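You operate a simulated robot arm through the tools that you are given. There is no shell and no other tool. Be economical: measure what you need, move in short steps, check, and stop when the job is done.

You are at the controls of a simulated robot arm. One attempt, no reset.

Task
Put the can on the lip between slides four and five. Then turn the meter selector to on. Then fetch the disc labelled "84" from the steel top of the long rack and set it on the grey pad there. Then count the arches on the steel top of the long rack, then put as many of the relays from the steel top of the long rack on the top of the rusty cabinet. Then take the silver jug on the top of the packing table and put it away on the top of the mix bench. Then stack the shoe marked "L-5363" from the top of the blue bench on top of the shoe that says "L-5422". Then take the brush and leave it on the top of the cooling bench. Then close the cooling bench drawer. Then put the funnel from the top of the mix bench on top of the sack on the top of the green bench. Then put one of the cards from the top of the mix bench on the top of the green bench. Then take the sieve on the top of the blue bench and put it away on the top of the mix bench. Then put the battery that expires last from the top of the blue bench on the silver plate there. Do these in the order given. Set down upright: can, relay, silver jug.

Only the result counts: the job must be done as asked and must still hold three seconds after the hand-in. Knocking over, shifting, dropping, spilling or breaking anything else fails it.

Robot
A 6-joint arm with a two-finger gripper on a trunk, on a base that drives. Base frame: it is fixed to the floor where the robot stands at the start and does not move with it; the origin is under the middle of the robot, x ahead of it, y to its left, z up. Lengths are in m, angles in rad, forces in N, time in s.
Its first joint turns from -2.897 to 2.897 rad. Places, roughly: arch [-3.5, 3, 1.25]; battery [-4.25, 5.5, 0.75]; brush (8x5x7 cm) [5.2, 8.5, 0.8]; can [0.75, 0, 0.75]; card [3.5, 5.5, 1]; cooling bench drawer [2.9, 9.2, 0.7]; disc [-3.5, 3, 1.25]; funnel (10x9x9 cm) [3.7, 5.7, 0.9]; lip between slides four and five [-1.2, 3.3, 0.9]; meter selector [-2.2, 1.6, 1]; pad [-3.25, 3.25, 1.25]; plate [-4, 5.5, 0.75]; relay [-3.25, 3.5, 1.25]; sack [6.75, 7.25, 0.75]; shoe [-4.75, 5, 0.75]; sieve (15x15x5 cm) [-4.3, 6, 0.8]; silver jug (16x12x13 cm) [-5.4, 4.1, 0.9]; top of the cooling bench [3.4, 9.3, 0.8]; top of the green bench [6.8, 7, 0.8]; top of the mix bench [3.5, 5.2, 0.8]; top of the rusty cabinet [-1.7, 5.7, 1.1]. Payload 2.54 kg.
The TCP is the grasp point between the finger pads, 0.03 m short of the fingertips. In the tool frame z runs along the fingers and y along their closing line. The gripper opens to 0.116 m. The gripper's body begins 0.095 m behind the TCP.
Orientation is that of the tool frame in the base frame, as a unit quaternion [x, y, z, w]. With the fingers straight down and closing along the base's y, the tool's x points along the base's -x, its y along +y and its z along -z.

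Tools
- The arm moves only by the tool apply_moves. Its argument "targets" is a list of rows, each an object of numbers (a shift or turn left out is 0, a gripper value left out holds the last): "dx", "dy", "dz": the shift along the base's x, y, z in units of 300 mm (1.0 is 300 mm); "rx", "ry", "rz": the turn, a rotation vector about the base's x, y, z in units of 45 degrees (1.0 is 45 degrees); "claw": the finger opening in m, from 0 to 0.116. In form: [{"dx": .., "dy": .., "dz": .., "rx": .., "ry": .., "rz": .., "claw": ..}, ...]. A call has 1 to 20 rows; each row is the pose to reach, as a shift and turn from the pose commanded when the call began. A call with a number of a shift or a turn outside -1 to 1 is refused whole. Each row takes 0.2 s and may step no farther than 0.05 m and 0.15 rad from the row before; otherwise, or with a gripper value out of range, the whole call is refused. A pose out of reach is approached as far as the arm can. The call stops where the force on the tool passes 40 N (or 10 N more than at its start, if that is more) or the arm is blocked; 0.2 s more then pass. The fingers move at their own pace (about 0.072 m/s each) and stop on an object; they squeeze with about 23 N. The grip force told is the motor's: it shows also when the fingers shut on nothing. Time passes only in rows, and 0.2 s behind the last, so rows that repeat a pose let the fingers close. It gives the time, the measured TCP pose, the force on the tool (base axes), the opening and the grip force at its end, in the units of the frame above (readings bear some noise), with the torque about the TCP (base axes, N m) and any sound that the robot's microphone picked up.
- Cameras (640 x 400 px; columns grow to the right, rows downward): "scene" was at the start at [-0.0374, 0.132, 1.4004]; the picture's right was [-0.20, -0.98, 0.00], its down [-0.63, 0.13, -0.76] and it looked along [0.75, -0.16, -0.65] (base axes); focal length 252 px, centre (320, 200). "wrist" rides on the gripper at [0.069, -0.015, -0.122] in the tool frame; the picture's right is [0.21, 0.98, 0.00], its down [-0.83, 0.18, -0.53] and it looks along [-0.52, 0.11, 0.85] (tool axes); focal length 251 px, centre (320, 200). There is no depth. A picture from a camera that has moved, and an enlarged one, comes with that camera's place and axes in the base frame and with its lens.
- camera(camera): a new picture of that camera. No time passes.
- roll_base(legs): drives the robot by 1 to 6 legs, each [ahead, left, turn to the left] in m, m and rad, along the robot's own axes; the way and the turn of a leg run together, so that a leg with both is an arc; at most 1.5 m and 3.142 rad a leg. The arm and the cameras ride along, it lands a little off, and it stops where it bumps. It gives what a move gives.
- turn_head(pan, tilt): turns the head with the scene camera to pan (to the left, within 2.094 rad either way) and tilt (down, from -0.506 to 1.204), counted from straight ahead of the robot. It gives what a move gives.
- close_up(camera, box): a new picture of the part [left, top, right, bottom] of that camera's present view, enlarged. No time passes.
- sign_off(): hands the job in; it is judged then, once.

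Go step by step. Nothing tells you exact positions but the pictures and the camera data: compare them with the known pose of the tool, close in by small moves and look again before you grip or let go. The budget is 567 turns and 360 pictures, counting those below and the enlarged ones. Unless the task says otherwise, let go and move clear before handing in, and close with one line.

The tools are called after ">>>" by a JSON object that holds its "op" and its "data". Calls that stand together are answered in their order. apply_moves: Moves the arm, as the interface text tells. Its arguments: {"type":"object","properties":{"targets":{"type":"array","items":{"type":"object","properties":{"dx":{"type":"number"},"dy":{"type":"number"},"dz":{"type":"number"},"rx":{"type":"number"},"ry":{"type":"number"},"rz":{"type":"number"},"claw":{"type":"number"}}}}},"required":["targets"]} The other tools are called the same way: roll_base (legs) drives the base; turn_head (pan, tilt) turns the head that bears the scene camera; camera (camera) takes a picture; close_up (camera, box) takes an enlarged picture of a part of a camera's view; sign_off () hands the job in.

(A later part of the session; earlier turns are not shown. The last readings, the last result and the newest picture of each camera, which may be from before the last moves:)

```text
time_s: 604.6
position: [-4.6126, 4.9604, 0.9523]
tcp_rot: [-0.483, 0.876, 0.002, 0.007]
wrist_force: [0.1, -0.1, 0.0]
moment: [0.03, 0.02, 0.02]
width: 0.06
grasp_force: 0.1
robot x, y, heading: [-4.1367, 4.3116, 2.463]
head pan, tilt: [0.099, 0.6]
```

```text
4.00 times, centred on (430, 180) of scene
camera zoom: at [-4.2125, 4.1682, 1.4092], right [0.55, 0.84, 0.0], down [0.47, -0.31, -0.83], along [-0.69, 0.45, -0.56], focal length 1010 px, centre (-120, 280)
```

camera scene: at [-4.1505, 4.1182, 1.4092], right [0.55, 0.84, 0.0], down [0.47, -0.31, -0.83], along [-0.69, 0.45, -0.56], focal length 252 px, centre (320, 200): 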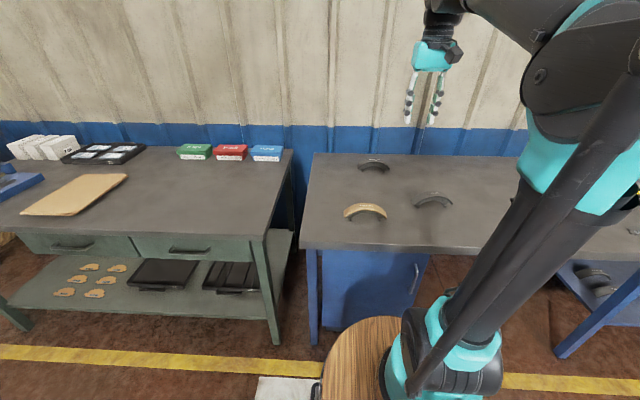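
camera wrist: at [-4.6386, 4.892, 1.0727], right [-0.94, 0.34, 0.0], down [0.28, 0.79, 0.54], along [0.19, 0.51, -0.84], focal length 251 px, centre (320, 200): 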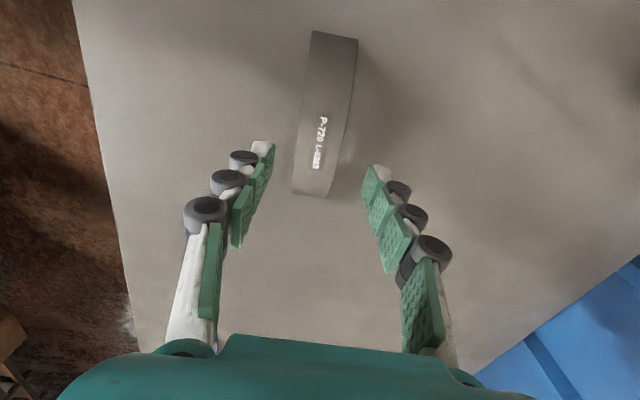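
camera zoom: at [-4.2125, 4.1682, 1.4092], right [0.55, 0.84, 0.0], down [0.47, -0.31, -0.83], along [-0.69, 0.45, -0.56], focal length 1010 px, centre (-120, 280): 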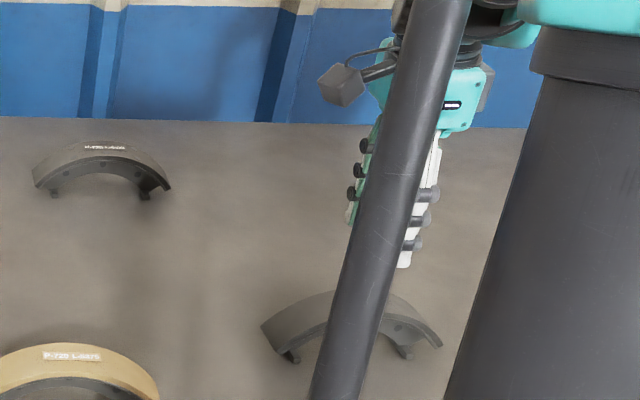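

>>> {"op": "apply_moves", "data": {"targets": [{"dz": -0.08}, {"dz": -0.135}, {"dz": -0.15}, {"dz": -0.15}]}}

>>> {"op": "camera", "data": {"camera": "wrist"}}

>>> {"op": "close_up", "data": {"camera": "scene", "box": [380, 150, 460, 230]}}

```text
time_s: 605.6
position: [-4.6113, 4.959, 0.9067]
tcp_rot: [-0.483, 0.876, 0.003, 0.006]
wrist_force: [0.3, -0.3, 1.5]
moment: [-0.01, 0.02, -0.03]
width: 0.0601
grasp_force: 0.0
robot x, y, heading: [-4.1401, 4.3126, 2.466]
head pan, tilt: [0.099, 0.6]
```

```text
172 pictures are left
camera wrist: at [-4.6385, 4.8911, 1.0279], right [-0.94, 0.34, 0.0], down [0.28, 0.79, 0.54], along [0.19, 0.51, -0.84], focal length 251 px, centre (320, 200)
```

wrist: 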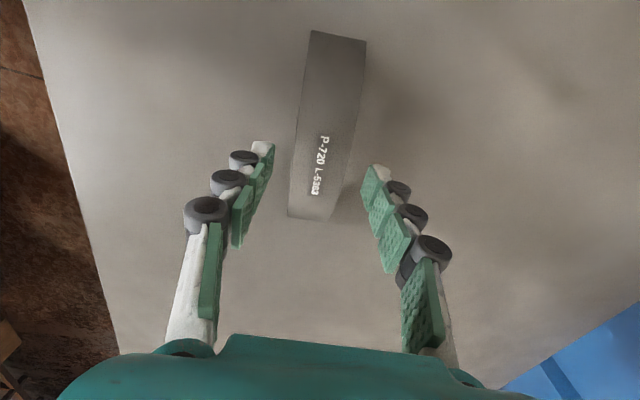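

```text
5.00 times, centred on (420, 190) of scene
camera zoom: at [-4.2125, 4.1682, 1.4092], right [0.55, 0.84, 0.0], down [0.47, -0.31, -0.83], along [-0.69, 0.45, -0.56], focal length 1262 px, centre (-180, 250)
```

zoom: 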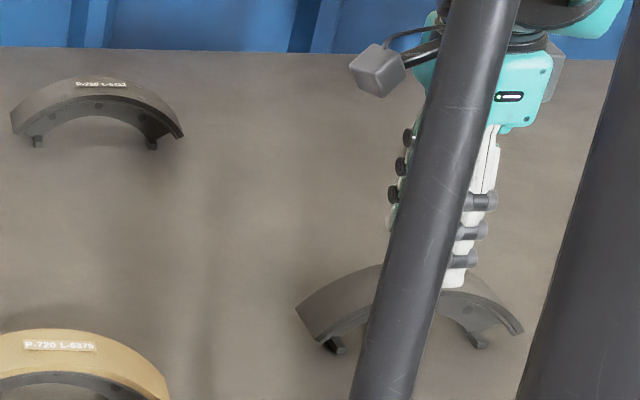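

>>> {"op": "apply_moves", "data": {"targets": [{"dz": -0.03}, {"dz": -0.05}, {"dz": -0.05}]}}

>>> {"op": "close_up", "data": {"camera": "scene", "box": [390, 170, 450, 220]}}

>>> {"op": "close_up", "data": {"camera": "wrist", "box": [230, 100, 410, 250]}}

```text
time_s: 606.4
position: [-4.6122, 4.9568, 0.8914]
tcp_rot: [-0.482, 0.876, 0.001, 0.006]
wrist_force: [-0.1, 0.9, 0.5]
moment: [0.0, 0.01, -0.02]
width: 0.0599
grasp_force: 0.1
robot x, y, heading: [-4.1389, 4.3148, 2.464]
head pan, tilt: [0.099, 0.6]
```

```text
8.00 times, centred on (420, 195) of scene
camera zoom: at [-4.2125, 4.1682, 1.4092], right [0.55, 0.84, 0.0], down [0.47, -0.31, -0.83], along [-0.69, 0.45, -0.56], focal length 2019 px, centre (-480, 240)
```

zoom: 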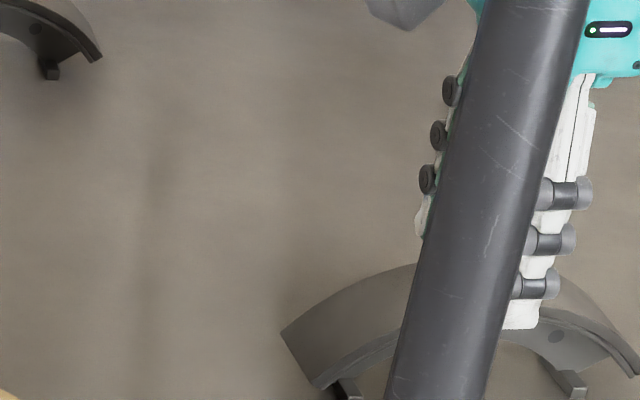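

```text
2.67 times, centred on (320, 175) of wrist
camera zoom: at [-4.6385, 4.8901, 1.0123], right [-0.94, 0.34, 0.0], down [0.28, 0.79, 0.54], along [0.19, 0.51, -0.84], focal length 670 px, centre (320, 267)
```

zoom: 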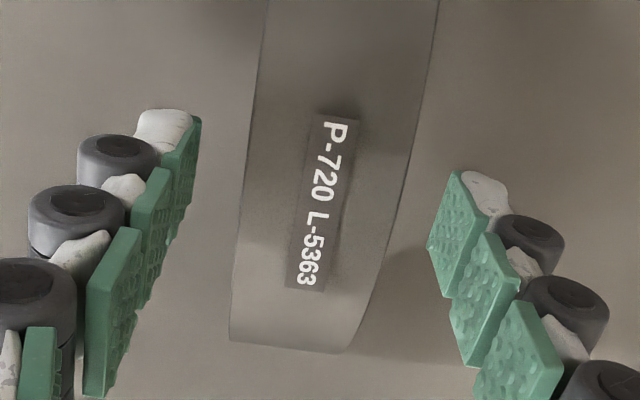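

>>> {"op": "apply_moves", "data": {"targets": [{"claw": 0.045}, {"claw": 0.03}, {"claw": 0.02}, {"claw": 0.02}, {"claw": 0.02}]}}

>>> {"op": "apply_moves", "data": {"targets": [{"dz": 0.04}, {"dz": 0.1}, {"dz": 0.15}, {"dz": 0.15}]}}

>>> {"op": "close_up", "data": {"camera": "scene", "box": [380, 140, 470, 220]}}

>>> {"op": "camera", "data": {"camera": "wrist"}}

```text
time_s: 607.6
position: [-4.6121, 4.9588, 0.8913]
tcp_rot: [-0.483, 0.876, 0.002, 0.007]
wrist_force: [-1.0, 0.2, 0.2]
moment: [-0.02, -0.03, 0.0]
width: 0.0194
grasp_force: 0.0
robot x, y, heading: [-4.1366, 4.3189, 2.464]
head pan, tilt: [0.099, 0.6]
```

```text
time_s: 608.6
position: [-4.6123, 4.9579, 0.9363]
tcp_rot: [-0.483, 0.876, 0.003, 0.007]
wrist_force: [-0.7, -0.5, 0.1]
moment: [-0.02, 0.01, -0.02]
width: 0.0199
grasp_force: 0.0
robot x, y, heading: [-4.1377, 4.3158, 2.466]
head pan, tilt: [0.099, 0.6]
```

```text
5.00 times, centred on (425, 180) of scene
camera zoom: at [-4.2125, 4.1682, 1.4092], right [0.55, 0.84, 0.0], down [0.47, -0.31, -0.83], along [-0.69, 0.45, -0.56], focal length 1262 px, centre (-205, 300)
```

zoom: 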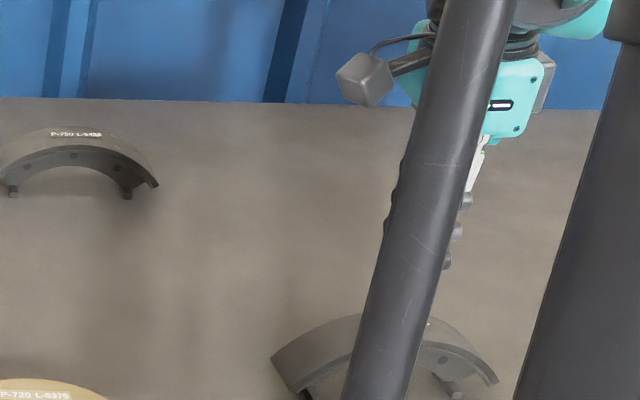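

```text
167 pictures are left
camera wrist: at [-4.6379, 4.8905, 1.0573], right [-0.94, 0.34, 0.0], down [0.28, 0.79, 0.54], along [0.19, 0.51, -0.84], focal length 251 px, centre (320, 200)
```

wrist: 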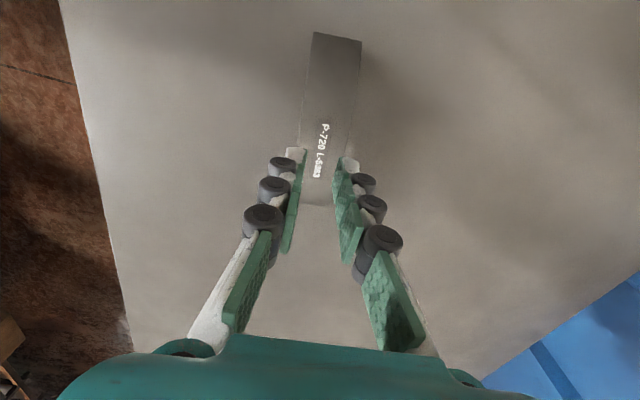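

>>> {"op": "apply_moves", "data": {"targets": [{"dz": -0.08}, {"dz": -0.14}, {"dz": -0.16}, {"dz": -0.16}]}}

>>> {"op": "apply_moves", "data": {"targets": [{"dz": -0.007}, {"dz": -0.013}, {"dz": -0.013}]}}

>>> {"op": "apply_moves", "data": {"targets": [{"dz": -0.007}, {"dz": -0.013}, {"dz": -0.013}]}}

```text
time_s: 609.5
position: [-4.6123, 4.9586, 0.8892]
tcp_rot: [-0.483, 0.876, 0.004, 0.006]
wrist_force: [-0.2, -0.6, -0.4]
moment: [0.01, 0.0, 0.0]
width: 0.0
grasp_force: 11.2
robot x, y, heading: [-4.1374, 4.3142, 2.465]
head pan, tilt: [0.099, 0.6]
stopped in row 4: the force on the tool passed its limit at 45 N (the readings are from after the stop); the commanded pose is now the measured one
```

```text
time_s: 610.1
position: [-4.6132, 4.9591, 0.8887]
tcp_rot: [-0.483, 0.876, 0.003, 0.005]
wrist_force: [-0.7, -2.5, 15.3]
moment: [0.02, -0.13, -0.05]
width: 0.0227
grasp_force: 0.2
robot x, y, heading: [-4.1375, 4.3129, 2.466]
head pan, tilt: [0.099, 0.6]
stopped in row 2: the force on the tool passed its limit at 50 N (the readings are from after the stop); the commanded pose is now the measured one
```

```text
time_s: 610.5
position: [-4.6121, 4.9598, 0.8871]
tcp_rot: [-0.482, 0.876, 0.004, 0.006]
wrist_force: [-0.1, -2.1, 15.1]
moment: [0.0, -0.14, 0.0]
width: 0.023
grasp_force: 0.6
robot x, y, heading: [-4.135, 4.3129, 2.462]
head pan, tilt: [0.099, 0.6]
stopped in row 2: the force on the tool passed its limit at 48 N (the readings are from after the stop); the commanded pose is now the measured one
```

>>> {"op": "apply_moves", "data": {"targets": [{"dz": 0.06}, {"dz": 0.1, "claw": 0.06}, {"dz": 0.1, "claw": 0.06}, {"dz": 0.1}, {"dz": 0.04}, {"dz": 0.0}, {"dz": -0.024}, {"dz": -0.024}]}}

>>> {"op": "apply_moves", "data": {"targets": [{"claw": 0.045}, {"claw": 0.03}, {"claw": 0.02}, {"claw": 0.02}, {"claw": 0.02}]}}

```text
time_s: 612.3
position: [-4.6131, 4.9592, 0.8815]
tcp_rot: [-0.483, 0.876, 0.003, 0.006]
wrist_force: [0.0, -0.7, 0.3]
moment: [-0.01, 0.01, 0.01]
width: 0.0598
grasp_force: 0.1
robot x, y, heading: [-4.1371, 4.3121, 2.464]
head pan, tilt: [0.099, 0.6]
```

```text
time_s: 613.5
position: [-4.6133, 4.9593, 0.8815]
tcp_rot: [-0.483, 0.876, 0.004, 0.006]
wrist_force: [1.2, 0.2, 2.2]
moment: [-0.19, -0.13, 0.11]
width: 0.0401
grasp_force: 23.2
robot x, y, heading: [-4.1373, 4.314, 2.465]
head pan, tilt: [0.099, 0.6]
```

>>> {"op": "apply_moves", "data": {"targets": [{"dz": 0.05}, {"dz": 0.12}, {"dz": 0.2}, {"dz": 0.3}, {"dz": 0.35}]}}

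>>> {"op": "camera", "data": {"camera": "wrist"}}

>>> {"op": "camera", "data": {"camera": "scene"}}

```text
time_s: 614.7
position: [-4.6139, 4.9616, 0.9854]
tcp_rot: [-0.482, 0.876, 0.004, 0.006]
wrist_force: [0.6, 0.5, -5.1]
moment: [0.0, 0.04, -0.02]
width: 0.0398
grasp_force: 23.8
robot x, y, heading: [-4.1376, 4.3103, 2.461]
head pan, tilt: [0.099, 0.6]
```

```text
166 pictures are left
camera wrist: at [-4.6391, 4.8923, 1.1062], right [-0.94, 0.34, 0.0], down [0.28, 0.79, 0.55], along [0.19, 0.51, -0.84], focal length 251 px, centre (320, 200)
```

wrist: 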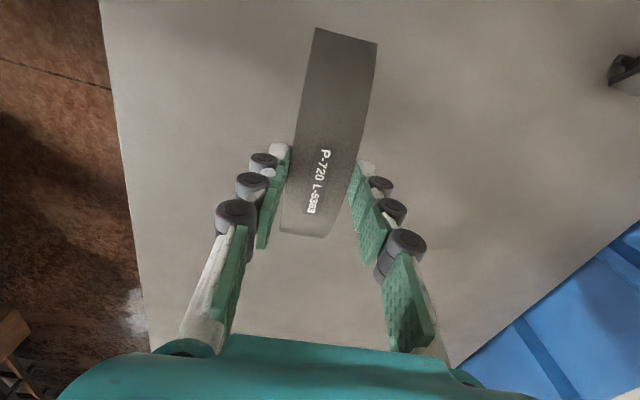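

```text
165 pictures are left
camera scene: at [-4.2127, 4.1684, 1.4092], right [0.55, 0.84, 0.0], down [0.47, -0.31, -0.82], along [-0.69, 0.45, -0.57], focal length 252 px, centre (320, 200)
```

scene: 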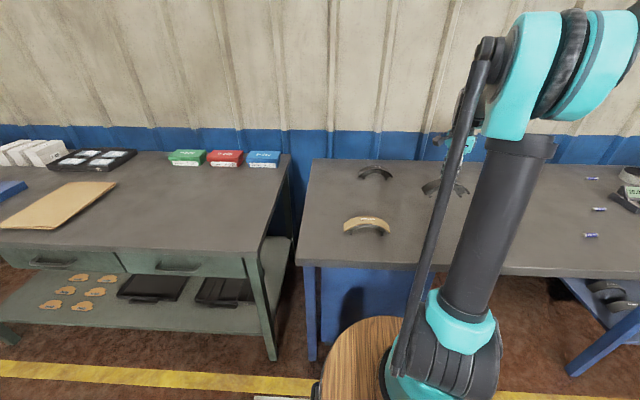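

>>> {"op": "close_up", "data": {"camera": "scene", "box": [345, 155, 405, 195]}}

>>> {"op": "close_up", "data": {"camera": "scene", "box": [405, 140, 485, 210]}}

```text
10.00 times, centred on (375, 175) of scene
camera zoom: at [-4.2127, 4.1684, 1.4092], right [0.55, 0.84, 0.0], down [0.47, -0.31, -0.82], along [-0.69, 0.45, -0.57], focal length 2524 px, centre (-230, 450)
```

zoom: 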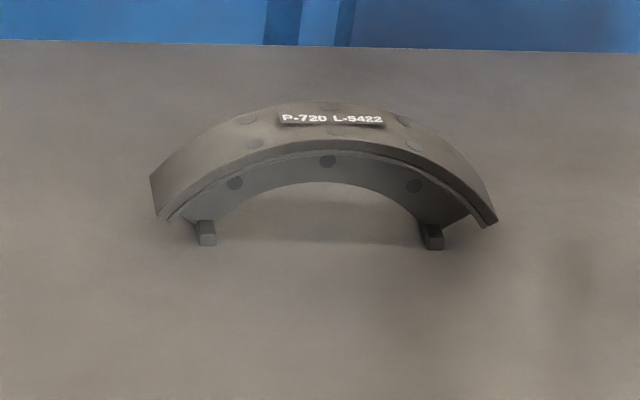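

```text
5.71 times, centred on (445, 175) of scene
camera zoom: at [-4.2127, 4.1684, 1.4092], right [0.55, 0.84, 0.0], down [0.47, -0.31, -0.82], along [-0.69, 0.45, -0.57], focal length 1442 px, centre (-394, 343)
```

zoom: 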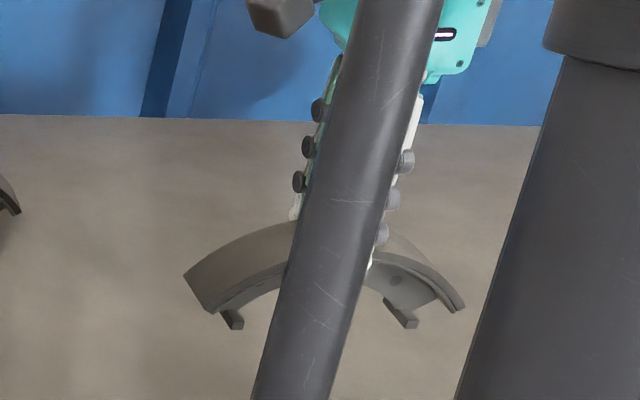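

>>> {"op": "apply_moves", "data": {"targets": [{"dz": 0.1, "dx": -0.05}, {"dz": 0.2, "dx": -0.14, "dy": -0.03}, {"dz": 0.22, "dx": -0.28, "dy": -0.06}, {"dz": 0.22, "dx": -0.42, "dy": -0.1}, {"dz": 0.22, "dx": -0.42, "dy": -0.1}]}}

>>> {"op": "camera", "data": {"camera": "wrist"}}

```text
time_s: 615.9
position: [-4.7386, 4.9295, 1.0509]
tcp_rot: [-0.483, 0.876, 0.004, 0.006]
wrist_force: [-0.2, 0.8, -4.3]
moment: [-0.07, -0.01, 0.0]
width: 0.0399
grasp_force: 23.1
robot x, y, heading: [-4.1423, 4.3149, 2.463]
head pan, tilt: [0.099, 0.6]
```

```text
162 pictures are left
camera wrist: at [-4.7647, 4.8613, 1.1714], right [-0.94, 0.34, 0.0], down [0.28, 0.79, 0.55], along [0.19, 0.51, -0.84], focal length 251 px, centre (320, 200)
```

wrist: 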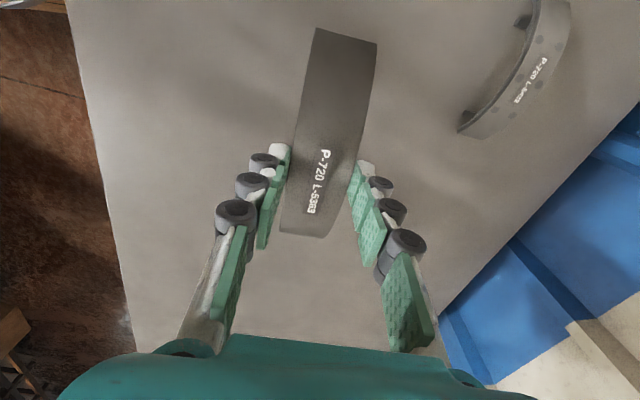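

>>> {"op": "close_up", "data": {"camera": "wrist", "box": [440, 0, 600, 150]}}

>>> {"op": "close_up", "data": {"camera": "wrist", "box": [270, 20, 390, 250]}}

```text
2.67 times, centred on (520, 75) of wrist
camera zoom: at [-4.7647, 4.8613, 1.1714], right [-0.94, 0.34, 0.0], down [0.28, 0.79, 0.55], along [0.19, 0.51, -0.84], focal length 670 px, centre (-213, 533)
```

zoom: 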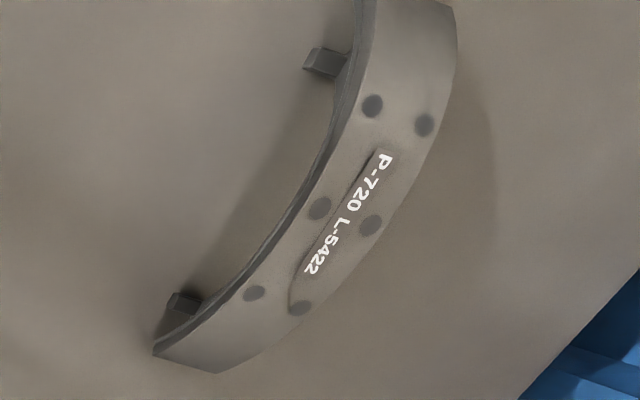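

```text
1.74 times, centred on (330, 135) of wrist
camera zoom: at [-4.7647, 4.8613, 1.1714], right [-0.94, 0.34, 0.0], down [0.28, 0.79, 0.55], along [0.19, 0.51, -0.84], focal length 437 px, centre (303, 313)
```

zoom: 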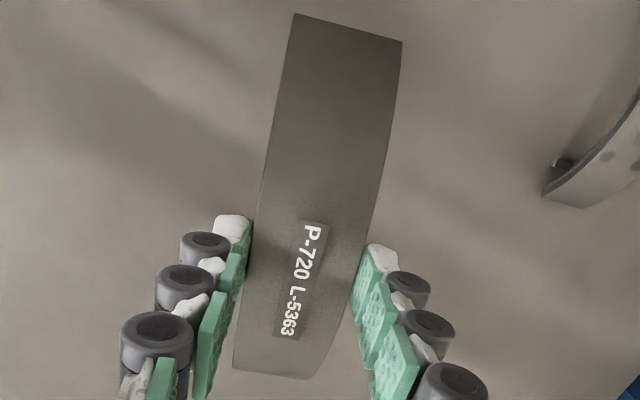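

>>> {"op": "apply_moves", "data": {"targets": [{"dx": -0.14, "dy": 0.03, "rz": -0.02}, {"dx": -0.28, "dy": 0.055, "rz": -0.04}, {"dx": -0.42, "dy": 0.08, "rz": -0.065}, {"dx": -0.56, "dy": 0.11, "rz": -0.065}, {"dx": -0.7, "dy": 0.14, "rz": -0.065}, {"dx": -0.791, "dy": 0.155, "rz": -0.065}, {"dx": -0.791, "dy": 0.155, "rz": -0.065, "dz": -0.13}, {"dx": -0.791, "dy": 0.155, "rz": -0.065, "dz": -0.26}, {"dx": -0.791, "dy": 0.155, "rz": -0.065, "dz": -0.26}]}}

>>> {"op": "close_up", "data": {"camera": "scene", "box": [335, 130, 415, 200]}}

>>> {"op": "camera", "data": {"camera": "wrist"}}

```text
time_s: 617.9
position: [-4.9768, 4.9767, 0.9727]
tcp_rot: [-0.46, 0.888, 0.003, 0.006]
wrist_force: [0.2, -0.7, -4.5]
moment: [-0.01, 0.03, 0.0]
width: 0.04
grasp_force: 23.0
robot x, y, heading: [-4.1375, 4.3143, 2.463]
head pan, tilt: [0.099, 0.6]
```

```text
5.71 times, centred on (375, 165) of scene
camera zoom: at [-4.2127, 4.1683, 1.4092], right [0.55, 0.84, 0.0], down [0.47, -0.31, -0.82], along [-0.69, 0.45, -0.57], focal length 1442 px, centre (6, 400)
```

zoom: 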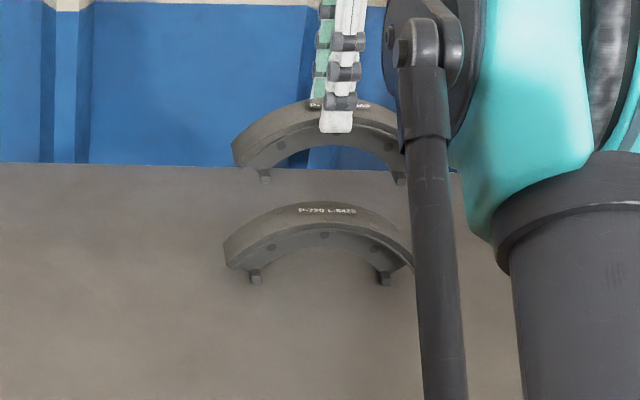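

```text
158 pictures are left
camera wrist: at [-5.0065, 4.91, 1.0934], right [-0.92, 0.39, 0.0], down [0.32, 0.77, 0.55], along [0.21, 0.5, -0.84], focal length 251 px, centre (320, 200)
```

wrist: 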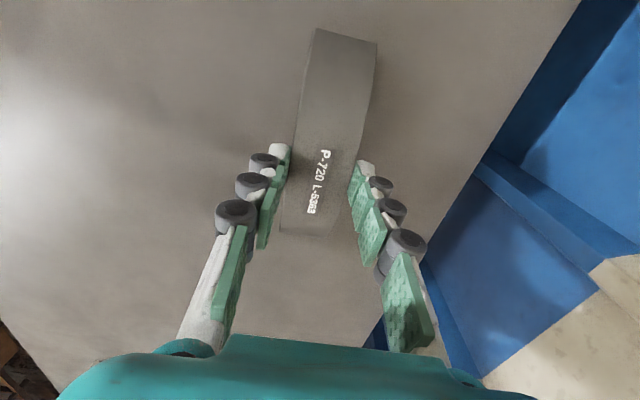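

>>> {"op": "apply_moves", "data": {"targets": [{"dz": -0.08}, {"dz": -0.15}, {"dz": -0.2}, {"dz": -0.2}]}}

>>> {"op": "close_up", "data": {"camera": "scene", "box": [345, 140, 405, 195]}}

```text
time_s: 618.9
position: [-4.9769, 4.976, 0.9131]
tcp_rot: [-0.459, 0.888, 0.003, 0.006]
wrist_force: [2.9, -2.0, 19.6]
moment: [-0.09, -0.06, 0.05]
width: 0.0391
grasp_force: 22.7
robot x, y, heading: [-4.1352, 4.31, 2.465]
head pan, tilt: [0.099, 0.6]
```

```text
7.27 times, centred on (375, 168) of scene
camera zoom: at [-4.2118, 4.1676, 1.4092], right [0.55, 0.84, 0.0], down [0.47, -0.31, -0.83], along [-0.69, 0.45, -0.56], focal length 1836 px, centre (-80, 436)
```

zoom: 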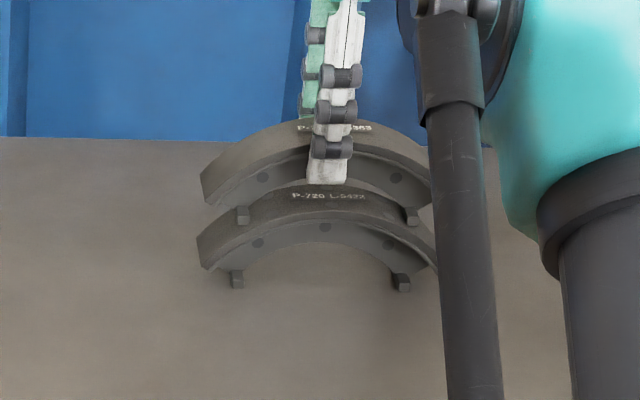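

>>> {"op": "apply_moves", "data": {"targets": [{"dz": 0.003, "claw": 0.043}, {"dz": 0.003, "claw": 0.05}, {"dz": 0.003, "claw": 0.06}, {"dz": 0.003, "claw": 0.065}, {"dz": 0.003, "claw": 0.065}]}}

>>> {"op": "close_up", "data": {"camera": "scene", "box": [345, 140, 405, 195]}}

>>> {"op": "camera", "data": {"camera": "wrist"}}

```text
time_s: 620.1
position: [-4.9768, 4.9759, 0.9128]
tcp_rot: [-0.459, 0.888, 0.003, 0.006]
wrist_force: [0.0, 0.2, 0.1]
moment: [0.01, -0.01, -0.02]
width: 0.0651
grasp_force: 0.1
robot x, y, heading: [-4.1368, 4.3126, 2.465]
head pan, tilt: [0.099, 0.6]
```

```text
7.27 times, centred on (375, 168) of scene
camera zoom: at [-4.2126, 4.1682, 1.4092], right [0.55, 0.84, 0.0], down [0.47, -0.31, -0.83], along [-0.69, 0.45, -0.56], focal length 1836 px, centre (-80, 436)
```

zoom: 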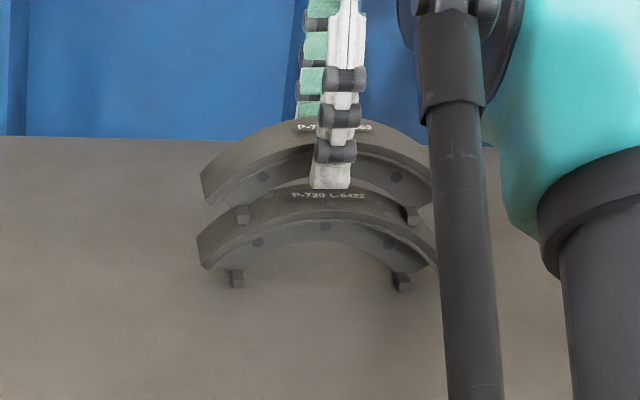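

```text
155 pictures are left
camera wrist: at [-5.0069, 4.9094, 1.0339], right [-0.92, 0.39, 0.0], down [0.32, 0.77, 0.55], along [0.21, 0.5, -0.84], focal length 251 px, centre (320, 200)
```

wrist: 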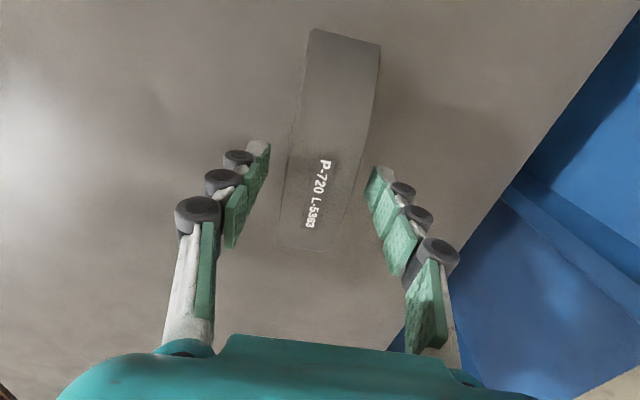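

>>> {"op": "apply_moves", "data": {"targets": [{"dz": 0.1}, {"dz": 0.24}, {"dz": 0.38}, {"dz": 0.52}, {"dz": 0.66}, {"dz": 0.8}, {"dz": 0.9, "dx": 0.12, "dy": -0.05}, {"dz": 0.95, "dx": 0.26, "dy": -0.1}]}}

>>> {"op": "close_up", "data": {"camera": "scene", "box": [300, 130, 420, 250]}}

```text
time_s: 621.9
position: [-4.8926, 4.9413, 1.1902]
tcp_rot: [-0.461, 0.888, 0.003, 0.006]
wrist_force: [-1.2, 0.2, -1.7]
moment: [-0.09, -0.1, 0.0]
width: 0.0646
grasp_force: 0.2
out of reach, approached as far as the arm can: row 4, 5, 6, 7, 8
robot x, y, heading: [-4.1384, 4.3098, 2.467]
head pan, tilt: [0.099, 0.6]
```

```text
3.33 times, centred on (360, 190) of scene
camera zoom: at [-4.2134, 4.1687, 1.4092], right [0.55, 0.84, 0.0], down [0.47, -0.31, -0.82], along [-0.69, 0.45, -0.57], focal length 841 px, centre (187, 233)
```

zoom: 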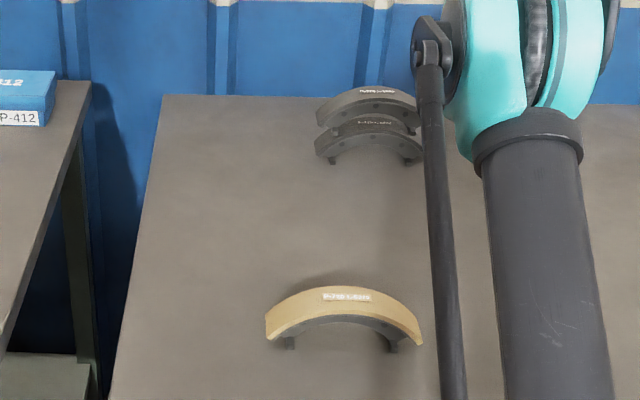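

>>> {"op": "apply_moves", "data": {"targets": [{"dx": 0.12, "dy": -0.09, "rz": 0.18}, {"dx": 0.24, "dy": -0.17, "rz": 0.36}, {"dx": 0.36, "dy": -0.26, "rz": 0.54}, {"dx": 0.48, "dy": -0.34, "rz": 0.72}, {"dx": 0.6, "dy": -0.43, "rz": 0.9, "dz": 0.05}, {"dx": 0.72, "dy": -0.51, "rz": 1.0, "dz": 0.1}, {"dx": 0.84, "dy": -0.6, "rz": 1.0, "dz": 0.13}, {"dx": 0.9, "dy": -0.64, "rz": 1.0, "dz": 0.13}]}}

>>> {"op": "apply_moves", "data": {"targets": [{"rz": 0.18}, {"rz": 0.36}, {"rz": 0.54}, {"rz": 0.72}, {"rz": 0.96}]}}

>>> {"op": "roll_base", "data": {"legs": [[-0.5, 0.3, 0], [-0.2, 1.2, 0], [-1.4, 0, 0], [0, 0, 1.6]]}}

```text
time_s: 623.7
position: [-4.7608, 4.8491, 1.3494]
tcp_rot: [0.764, -0.645, -0.006, -0.004]
wrist_force: [0.3, -1.7, 0.4]
moment: [0.07, 0.09, 0.03]
width: 0.0648
grasp_force: 0.1
out of reach, approached as far as the arm can: row 2, 3, 4, 5, 6, 7, 8
robot x, y, heading: [-4.1407, 4.3113, 2.461]
head pan, tilt: [0.099, 0.6]
```

```text
refused: row 5 steps farther than a row can; nothing moved
```

```text
time_s: 643.2
position: [-4.0203, 1.1859, 1.3485]
tcp_rot: [0.996, 0.091, -0.006, 0.0]
wrist_force: [-0.5, 0.0, -0.4]
moment: [0.03, -0.02, 0.0]
width: 0.0649
grasp_force: 0.0
robot x, y, heading: [-3.4946, 1.8169, -2.236]
head pan, tilt: [0.099, 0.6]
```

>>> {"op": "apply_moves", "data": {"targets": [{"dx": 0.06, "dy": 0.09, "dz": -0.06, "rz": 0.18}, {"dx": 0.12, "dy": 0.18, "dz": -0.12, "rz": 0.36}, {"dx": 0.19, "dy": 0.28, "dz": -0.18, "rz": 0.54}, {"dx": 0.26, "dy": 0.38, "dz": -0.24, "rz": 0.72}, {"dx": 0.32, "dy": 0.47, "dz": -0.3, "rz": 0.88}, {"dx": 0.32, "dy": 0.47, "dz": -0.33, "rz": 0.96}]}}

>>> {"op": "roll_base", "data": {"legs": [[-0.3, 0.0, 0.0], [0, 0.12, 0.04], [-1.4, 0, 0]]}}

```text
time_s: 644.6
position: [-4.0367, 1.2005, 1.3485]
tcp_rot: [0.892, 0.453, -0.006, 0.003]
wrist_force: [3.0, 4.1, 3.5]
moment: [-0.37, 0.29, 0.0]
width: 0.0648
grasp_force: 0.0
out of reach, approached as far as the arm can: row 1, 2, 3, 4, 5, 6
robot x, y, heading: [-3.4899, 1.8133, -2.228]
head pan, tilt: [0.099, 0.6]
```

```text
time_s: 654.1
position: [-2.9093, 2.4755, 1.346]
tcp_rot: [0.881, 0.473, -0.006, 0.001]
wrist_force: [0.5, -0.1, 0.4]
moment: [0.03, -0.01, 0.01]
width: 0.0648
grasp_force: 0.0
robot x, y, heading: [-2.3898, 3.115, -2.187]
head pan, tilt: [0.099, 0.6]
```

>>> {"op": "apply_moves", "data": {"targets": [{"dz": -0.15}, {"dz": -0.3}, {"dz": -0.45}, {"dz": -0.6}, {"dz": -0.6}]}}

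```text
time_s: 655.3
position: [-2.9577, 2.3997, 1.1985]
tcp_rot: [0.882, 0.472, -0.006, 0.002]
wrist_force: [-1.1, 1.0, 0.8]
moment: [-0.01, 0.02, -0.02]
width: 0.0648
grasp_force: 0.1
out of reach, approached as far as the arm can: row 1, 2, 3, 4, 5
robot x, y, heading: [-2.3908, 3.1174, -2.183]
head pan, tilt: [0.099, 0.6]
```

>>> {"op": "apply_moves", "data": {"targets": [{"dx": 0.1, "dy": 0.12}, {"dx": 0.2, "dy": 0.25}, {"dx": 0.3, "dy": 0.38}, {"dx": 0.4, "dy": 0.51}, {"dx": 0.5, "dy": 0.64}, {"dx": 0.5, "dy": 0.64}]}}

```text
time_s: 656.7
position: [-2.9196, 2.4362, 1.2965]
tcp_rot: [0.882, 0.472, -0.005, 0.002]
wrist_force: [0.2, 0.5, 1.1]
moment: [-0.01, 0.02, 0.01]
width: 0.0649
grasp_force: 0.0
out of reach, approached as far as the arm can: row 1, 2, 3, 4, 5, 6
robot x, y, heading: [-2.3901, 3.1215, -2.19]
head pan, tilt: [0.099, 0.6]
```

>>> {"op": "turn_head", "data": {"pan": 0.0, "tilt": 0.3}}

>>> {"op": "camera", "data": {"camera": "scene"}}

```text
time_s: 657.5
position: [-2.921, 2.4341, 1.2977]
tcp_rot: [0.882, 0.472, -0.005, 0.002]
wrist_force: [0.2, -0.1, 0.6]
moment: [-0.01, -0.01, 0.04]
width: 0.0652
grasp_force: 0.1
robot x, y, heading: [-2.3911, 3.1192, -2.185]
head pan, tilt: [0.0, 0.3]
```

```text
153 pictures are left
camera scene: at [-2.2531, 3.0521, 1.4366], right [-0.81, 0.58, 0.0], down [0.17, 0.24, -0.95], along [-0.55, -0.78, -0.3], focal length 252 px, centre (320, 200)
```

scene: 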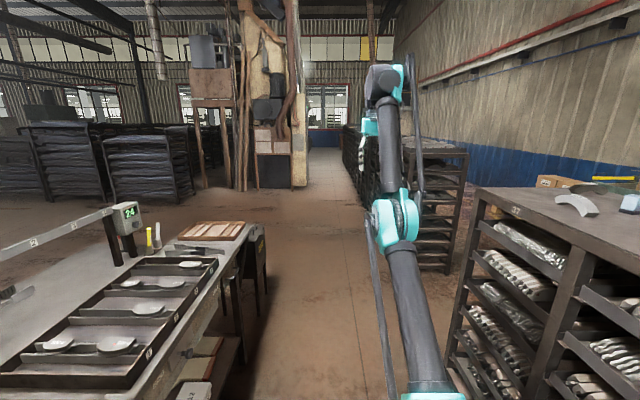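

>>> {"op": "apply_moves", "data": {"targets": [{"dx": 0.08, "dy": 0.1, "dz": -0.1}, {"dx": 0.16, "dy": 0.2, "dz": -0.2}, {"dx": 0.24, "dy": 0.3, "dz": -0.3}, {"dx": 0.32, "dy": 0.4, "dz": -0.4}, {"dx": 0.4, "dy": 0.5, "dz": -0.5}, {"dx": 0.48, "dy": 0.6, "dz": -0.6}, {"dx": 0.48, "dy": 0.6, "dz": -0.6}]}}

>>> {"op": "camera", "data": {"camera": "scene"}}

```text
time_s: 659.1
position: [-2.9208, 2.4357, 1.2976]
tcp_rot: [0.882, 0.471, -0.005, 0.001]
wrist_force: [-0.7, -0.3, -0.3]
moment: [0.01, 0.01, 0.04]
width: 0.0651
grasp_force: 0.1
out of reach, approached as far as the arm can: row 1, 2, 3, 4, 5, 6, 7
robot x, y, heading: [-2.3901, 3.1159, -2.191]
head pan, tilt: [0.0, 0.3]
```

```text
152 pictures are left
camera scene: at [-2.2531, 3.0521, 1.4367], right [-0.81, 0.58, 0.0], down [0.17, 0.24, -0.96], along [-0.55, -0.78, -0.3], focal length 252 px, centre (320, 200)
```

scene: 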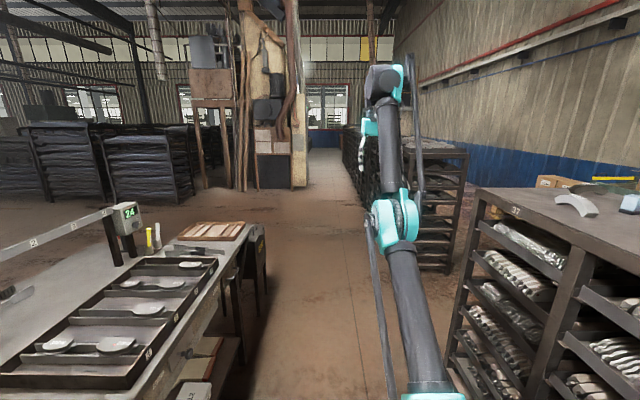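

>>> {"op": "apply_moves", "data": {"targets": [{"dx": -0.06, "dy": -0.08, "dz": 0.1}, {"dx": -0.12, "dy": -0.16, "dz": 0.2}, {"dx": -0.18, "dy": -0.24, "dz": 0.3}, {"dx": -0.24, "dy": -0.32, "dz": 0.4}, {"dx": -0.3, "dy": -0.4, "dz": 0.5}, {"dx": -0.36, "dy": -0.48, "dz": 0.6}, {"dx": -0.36, "dy": -0.48, "dz": 0.6}]}}

>>> {"op": "camera", "data": {"camera": "scene"}}

```text
time_s: 660.7
position: [-2.9302, 2.4228, 1.3149]
tcp_rot: [0.882, 0.472, -0.006, 0.002]
wrist_force: [-0.5, 0.3, 0.3]
moment: [0.0, -0.02, -0.02]
width: 0.0649
grasp_force: 0.1
out of reach, approached as far as the arm can: row 1, 2, 3, 4, 5, 6, 7
robot x, y, heading: [-2.3886, 3.1173, -2.191]
head pan, tilt: [0.0, 0.3]
```

```text
151 pictures are left
camera scene: at [-2.2531, 3.0521, 1.4367], right [-0.81, 0.58, 0.0], down [0.17, 0.24, -0.96], along [-0.55, -0.78, -0.3], focal length 252 px, centre (320, 200)
```

scene: 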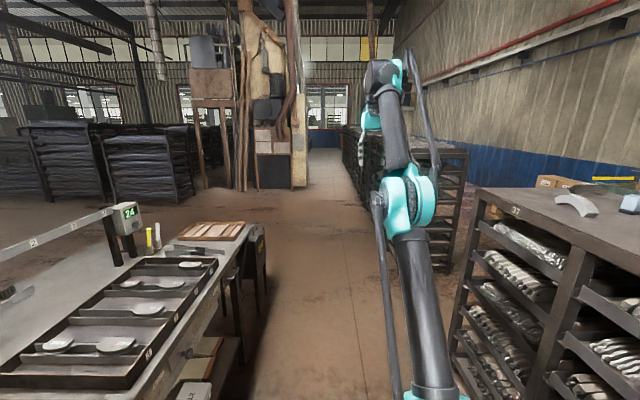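

>>> {"op": "apply_moves", "data": {"targets": [{"dz": -0.12}, {"dz": -0.25}, {"dz": -0.37}, {"dz": -0.5}, {"dz": -0.62}, {"dz": -0.75}, {"dz": -0.75}]}}

>>> {"op": "camera", "data": {"camera": "scene"}}

```text
time_s: 662.3
position: [-2.9671, 2.3756, 1.0921]
tcp_rot: [0.882, 0.472, -0.004, 0.001]
wrist_force: [-0.5, 0.8, 1.0]
moment: [-0.06, 0.03, -0.01]
width: 0.0651
grasp_force: 0.0
out of reach, approached as far as the arm can: row 2, 3, 4, 5, 6, 7
robot x, y, heading: [-2.385, 3.1205, -2.188]
head pan, tilt: [0.0, 0.3]
```

```text
150 pictures are left
camera scene: at [-2.2529, 3.0524, 1.4367], right [-0.81, 0.58, 0.0], down [0.17, 0.24, -0.96], along [-0.55, -0.78, -0.3], focal length 252 px, centre (320, 200)
```

scene: 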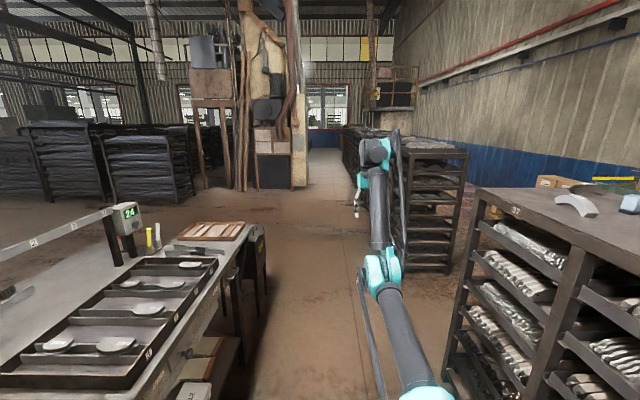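

>>> {"op": "apply_moves", "data": {"targets": [{"dz": -0.12, "dx": -0.04, "dy": -0.06}, {"dz": -0.24, "dx": -0.08, "dy": -0.12}, {"dz": -0.36, "dx": -0.12, "dy": -0.18}, {"dz": -0.48, "dx": -0.16, "dy": -0.24}, {"dz": -0.6, "dx": -0.2, "dy": -0.3}, {"dz": -0.74, "dx": -0.2, "dy": -0.3}, {"dz": -0.88, "dx": -0.2, "dy": -0.3}, {"dz": -1.0, "dx": -0.2, "dy": -0.3}, {"dz": -1.0, "dx": -0.2, "dy": -0.3}]}}

>>> {"op": "camera", "data": {"camera": "scene"}}

```text
time_s: 664.3
position: [-3.0814, 2.2125, 0.8384]
tcp_rot: [0.882, 0.471, -0.005, 0.002]
wrist_force: [0.7, 0.3, -0.4]
moment: [0.01, -0.02, 0.0]
width: 0.0647
grasp_force: 0.0
out of reach, approached as far as the arm can: row 1, 2, 3, 4, 5, 6, 7, 8, 9
robot x, y, heading: [-2.389, 3.1164, -2.19]
head pan, tilt: [0.0, 0.3]
```

```text
149 pictures are left
camera scene: at [-2.2531, 3.0522, 1.4367], right [-0.81, 0.58, 0.0], down [0.17, 0.24, -0.96], along [-0.55, -0.78, -0.3], focal length 252 px, centre (320, 200)
```

scene: 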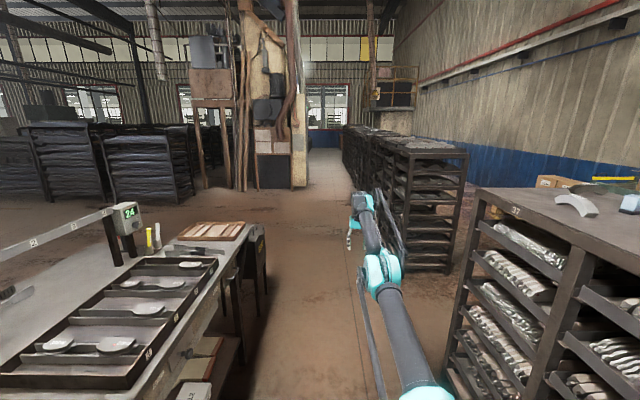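

>>> {"op": "apply_moves", "data": {"targets": [{"dz": -0.14}, {"dz": -0.28}, {"dz": -0.42}, {"dz": -0.56}, {"dz": -0.7}, {"dz": -0.84}, {"dz": -0.98}, {"dz": -0.98}]}}

>>> {"op": "camera", "data": {"camera": "scene"}}

```text
time_s: 666.1
position: [-3.0594, 2.2384, 0.5592]
tcp_rot: [0.882, 0.472, -0.005, 0.002]
wrist_force: [0.3, 0.1, -0.3]
moment: [-0.03, -0.02, -0.04]
width: 0.065
grasp_force: 0.0
out of reach, approached as far as the arm can: row 1, 5, 6, 7, 8
robot x, y, heading: [-2.3879, 3.1161, -2.191]
head pan, tilt: [0.0, 0.3]
```

```text
148 pictures are left
camera scene: at [-2.2531, 3.0521, 1.4367], right [-0.81, 0.58, 0.0], down [0.17, 0.24, -0.96], along [-0.55, -0.78, -0.3], focal length 252 px, centre (320, 200)
```

scene: 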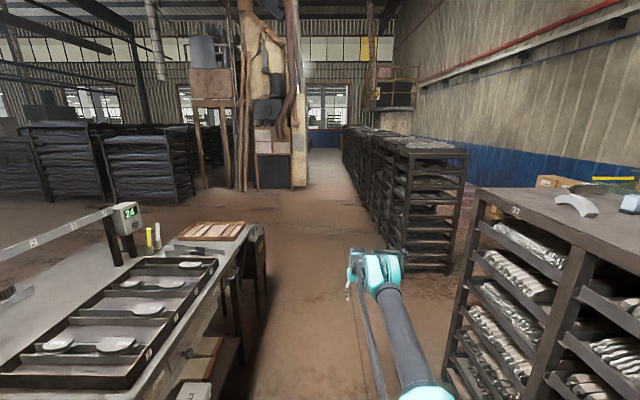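

>>> {"op": "apply_moves", "data": {"targets": [{"dx": 0.06, "dy": 0.08, "dz": 0.03}, {"dx": 0.13, "dy": 0.17, "dz": 0.08}, {"dx": 0.2, "dy": 0.27, "dz": 0.14}, {"dx": 0.27, "dy": 0.36, "dz": 0.2}, {"dx": 0.34, "dy": 0.45, "dz": 0.3}, {"dx": 0.4, "dy": 0.54, "dz": 0.4}, {"dx": 0.4, "dy": 0.54, "dz": 0.5}]}}

>>> {"op": "camera", "data": {"camera": "scene"}}

```text
time_s: 667.7
position: [-2.9424, 2.3989, 0.7099]
tcp_rot: [0.882, 0.471, -0.005, 0.002]
wrist_force: [0.8, -0.7, 0.6]
moment: [0.04, -0.02, 0.0]
width: 0.065
grasp_force: 0.0
robot x, y, heading: [-2.3892, 3.1164, -2.19]
head pan, tilt: [0.0, 0.3]
```

```text
147 pictures are left
camera scene: at [-2.2531, 3.0521, 1.4367], right [-0.81, 0.58, 0.0], down [0.17, 0.24, -0.96], along [-0.55, -0.78, -0.3], focal length 252 px, centre (320, 200)
```

scene: 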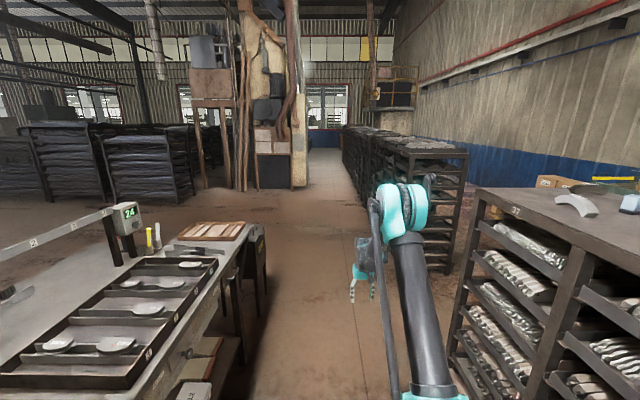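

Recovered the normal elbow posture (lesson: don't lift while stretched). Tuck the arm and reverse along the aisle.

>>> {"op": "apply_moves", "data": {"targets": [{"dx": 0.07, "dy": 0.1, "dz": 0.08}, {"dx": 0.14, "dy": 0.2, "dz": 0.16}, {"dx": 0.21, "dy": 0.3, "dz": 0.24}, {"dx": 0.28, "dy": 0.4, "dz": 0.32}, {"dx": 0.35, "dy": 0.5, "dz": 0.4}, {"dx": 0.42, "dy": 0.6, "dz": 0.48}, {"dx": 0.47, "dy": 0.7, "dz": 0.58}, {"dx": 0.47, "dy": 0.7, "dz": 0.72}, {"dx": 0.47, "dy": 0.7, "dz": 0.86}, {"dx": 0.47, "dy": 0.7, "dz": 1.0}]}}

>>> {"op": "apply_moves", "data": {"targets": [{"dz": 0.14}, {"dz": 0.28}, {"dz": 0.42}, {"dz": 0.56}]}}

>>> {"op": "roll_base", "data": {"legs": [[-1.4, 0, 0], [-1.2, 0, 0]]}}

>>> {"op": "turn_head", "data": {"pan": 2.0, "tilt": 0.5}}

>>> {"op": "camera", "data": {"camera": "scene"}}

```text
time_s: 669.9
position: [-2.7994, 2.6079, 1.0116]
tcp_rot: [0.882, 0.472, -0.005, 0.002]
wrist_force: [0.3, -0.8, -0.5]
moment: [0.0, -0.01, 0.03]
width: 0.0651
grasp_force: 0.1
robot x, y, heading: [-2.3913, 3.1192, -2.192]
head pan, tilt: [0.0, 0.3]
```

```text
time_s: 670.9
position: [-2.8014, 2.6107, 1.178]
tcp_rot: [0.882, 0.472, -0.006, 0.002]
wrist_force: [0.2, 0.0, -0.1]
moment: [0.03, 0.05, 0.02]
width: 0.0649
grasp_force: 0.0
robot x, y, heading: [-2.3922, 3.1159, -2.19]
head pan, tilt: [0.0, 0.3]
```

```text
time_s: 683.5
position: [-1.3067, 4.7127, 1.1788]
tcp_rot: [0.879, 0.478, -0.005, 0.002]
wrist_force: [0.6, 0.7, 0.5]
moment: [0.02, 0.0, -0.01]
width: 0.065
grasp_force: 0.1
robot x, y, heading: [-0.9048, 5.2241, -2.175]
head pan, tilt: [0.0, 0.3]
```

```text
time_s: 685.4
position: [-1.3068, 4.7124, 1.1788]
tcp_rot: [0.878, 0.478, -0.005, 0.001]
wrist_force: [0.7, -0.4, 1.0]
moment: [-0.01, 0.0, 0.02]
width: 0.065
grasp_force: 0.1
robot x, y, heading: [-0.9056, 5.2265, -2.17]
head pan, tilt: [2.0, 0.499]
```

```text
146 pictures are left
camera scene: at [-0.6227, 5.2226, 1.4183], right [-0.17, -0.98, 0.0], down [-0.47, 0.08, -0.88], along [0.86, -0.15, -0.48], focal length 252 px, centre (320, 200)
```

scene: 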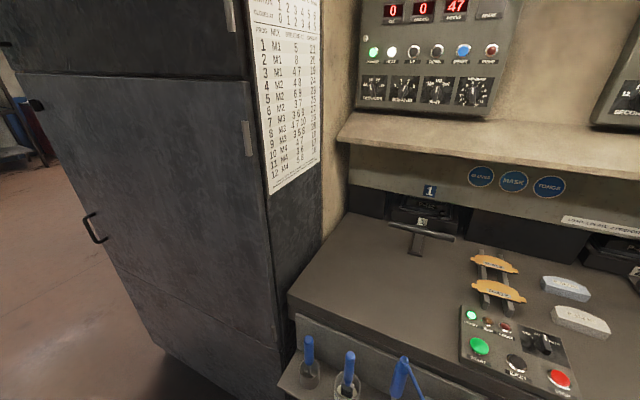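

>>> {"op": "roll_base", "data": {"legs": [[-0.65, 0, 0], [0, 0, -0.08], [-1.3, 0, 0], [0, 0.12, 0], [-0.5, 0, 0]]}}

>>> {"op": "turn_head", "data": {"pan": 2.09, "tilt": 0.4}}

>>> {"op": "camera", "data": {"camera": "scene"}}

```text
time_s: 698.9
position: [0.2369, 6.5861, 1.1789]
tcp_rot: [0.895, 0.446, -0.006, 0.002]
wrist_force: [0.3, -0.3, 0.5]
moment: [0.0, -0.01, -0.04]
width: 0.0653
grasp_force: 0.2
robot x, y, heading: [0.6741, 7.0649, -2.248]
head pan, tilt: [2.0, 0.499]
```

```text
time_s: 699.6
position: [0.2373, 6.5864, 1.1782]
tcp_rot: [0.895, 0.446, -0.006, 0.002]
wrist_force: [0.4, -0.2, 0.3]
moment: [0.01, 0.03, -0.02]
width: 0.0648
grasp_force: 0.2
robot x, y, heading: [0.6745, 7.067, -2.25]
head pan, tilt: [2.089, 0.4]
```

```text
145 pictures are left
camera scene: at [0.9595, 7.053, 1.4274], right [-0.16, -0.99, 0.0], down [-0.38, 0.06, -0.92], along [0.91, -0.15, -0.39], focal length 252 px, centre (320, 200)
```

scene: 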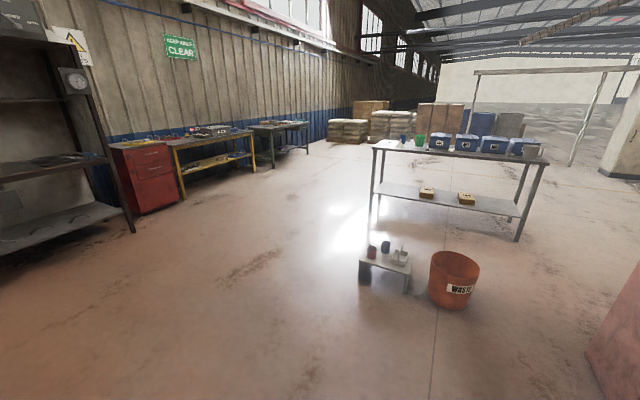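

>>> {"op": "roll_base", "data": {"legs": [[0, 0, 2.36], [1.5, 0, 0], [1.5, 0, 0]]}}

>>> {"op": "turn_head", "data": {"pan": 0.4, "tilt": 0.4}}

>>> {"op": "camera", "data": {"camera": "scene"}}

>>> {"op": "turn_head", "data": {"pan": 1.3, "tilt": 0.4}}

>>> {"op": "camera", "data": {"camera": "scene"}}

```text
time_s: 719.5
position: [4.2566, 7.513, 1.1789]
tcp_rot: [-0.087, 0.996, 0.0, 0.006]
wrist_force: [-0.8, 0.3, -0.3]
moment: [-0.02, 0.0, 0.03]
width: 0.0648
grasp_force: 0.1
robot x, y, heading: [3.6049, 7.4625, 0.145]
head pan, tilt: [2.089, 0.4]
```

```text
time_s: 721.2
position: [4.2565, 7.5131, 1.1792]
tcp_rot: [-0.087, 0.996, 0.0, 0.006]
wrist_force: [-1.1, 0.4, 0.4]
moment: [0.0, 0.04, 0.0]
width: 0.0652
grasp_force: 0.0
robot x, y, heading: [3.6029, 7.4559, 0.145]
head pan, tilt: [0.4, 0.4]
```

```text
144 pictures are left
camera scene: at [3.5444, 7.638, 1.4274], right [0.52, -0.86, 0.0], down [-0.33, -0.2, -0.92], along [0.79, 0.48, -0.39], focal length 252 px, centre (320, 200)
```

scene: 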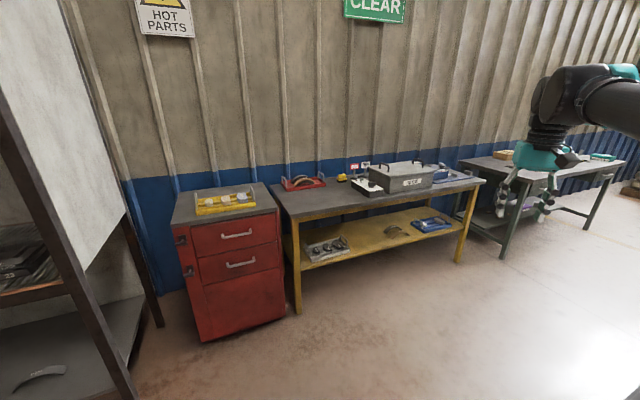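

```text
time_s: 722.4
position: [4.2564, 7.5133, 1.1789]
tcp_rot: [-0.087, 0.996, -0.001, 0.006]
wrist_force: [0.1, 0.7, -0.4]
moment: [0.02, -0.01, 0.03]
width: 0.0652
grasp_force: 0.1
robot x, y, heading: [3.6054, 7.461, 0.144]
head pan, tilt: [1.3, 0.4]
```

```text
143 pictures are left
camera scene: at [3.4769, 7.6819, 1.4274], right [0.99, -0.13, 0.0], down [-0.05, -0.39, -0.92], along [0.12, 0.91, -0.39], focal length 252 px, centre (320, 200)
```

scene: 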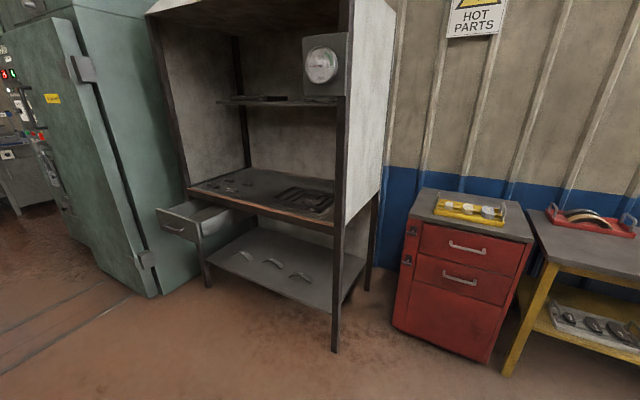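

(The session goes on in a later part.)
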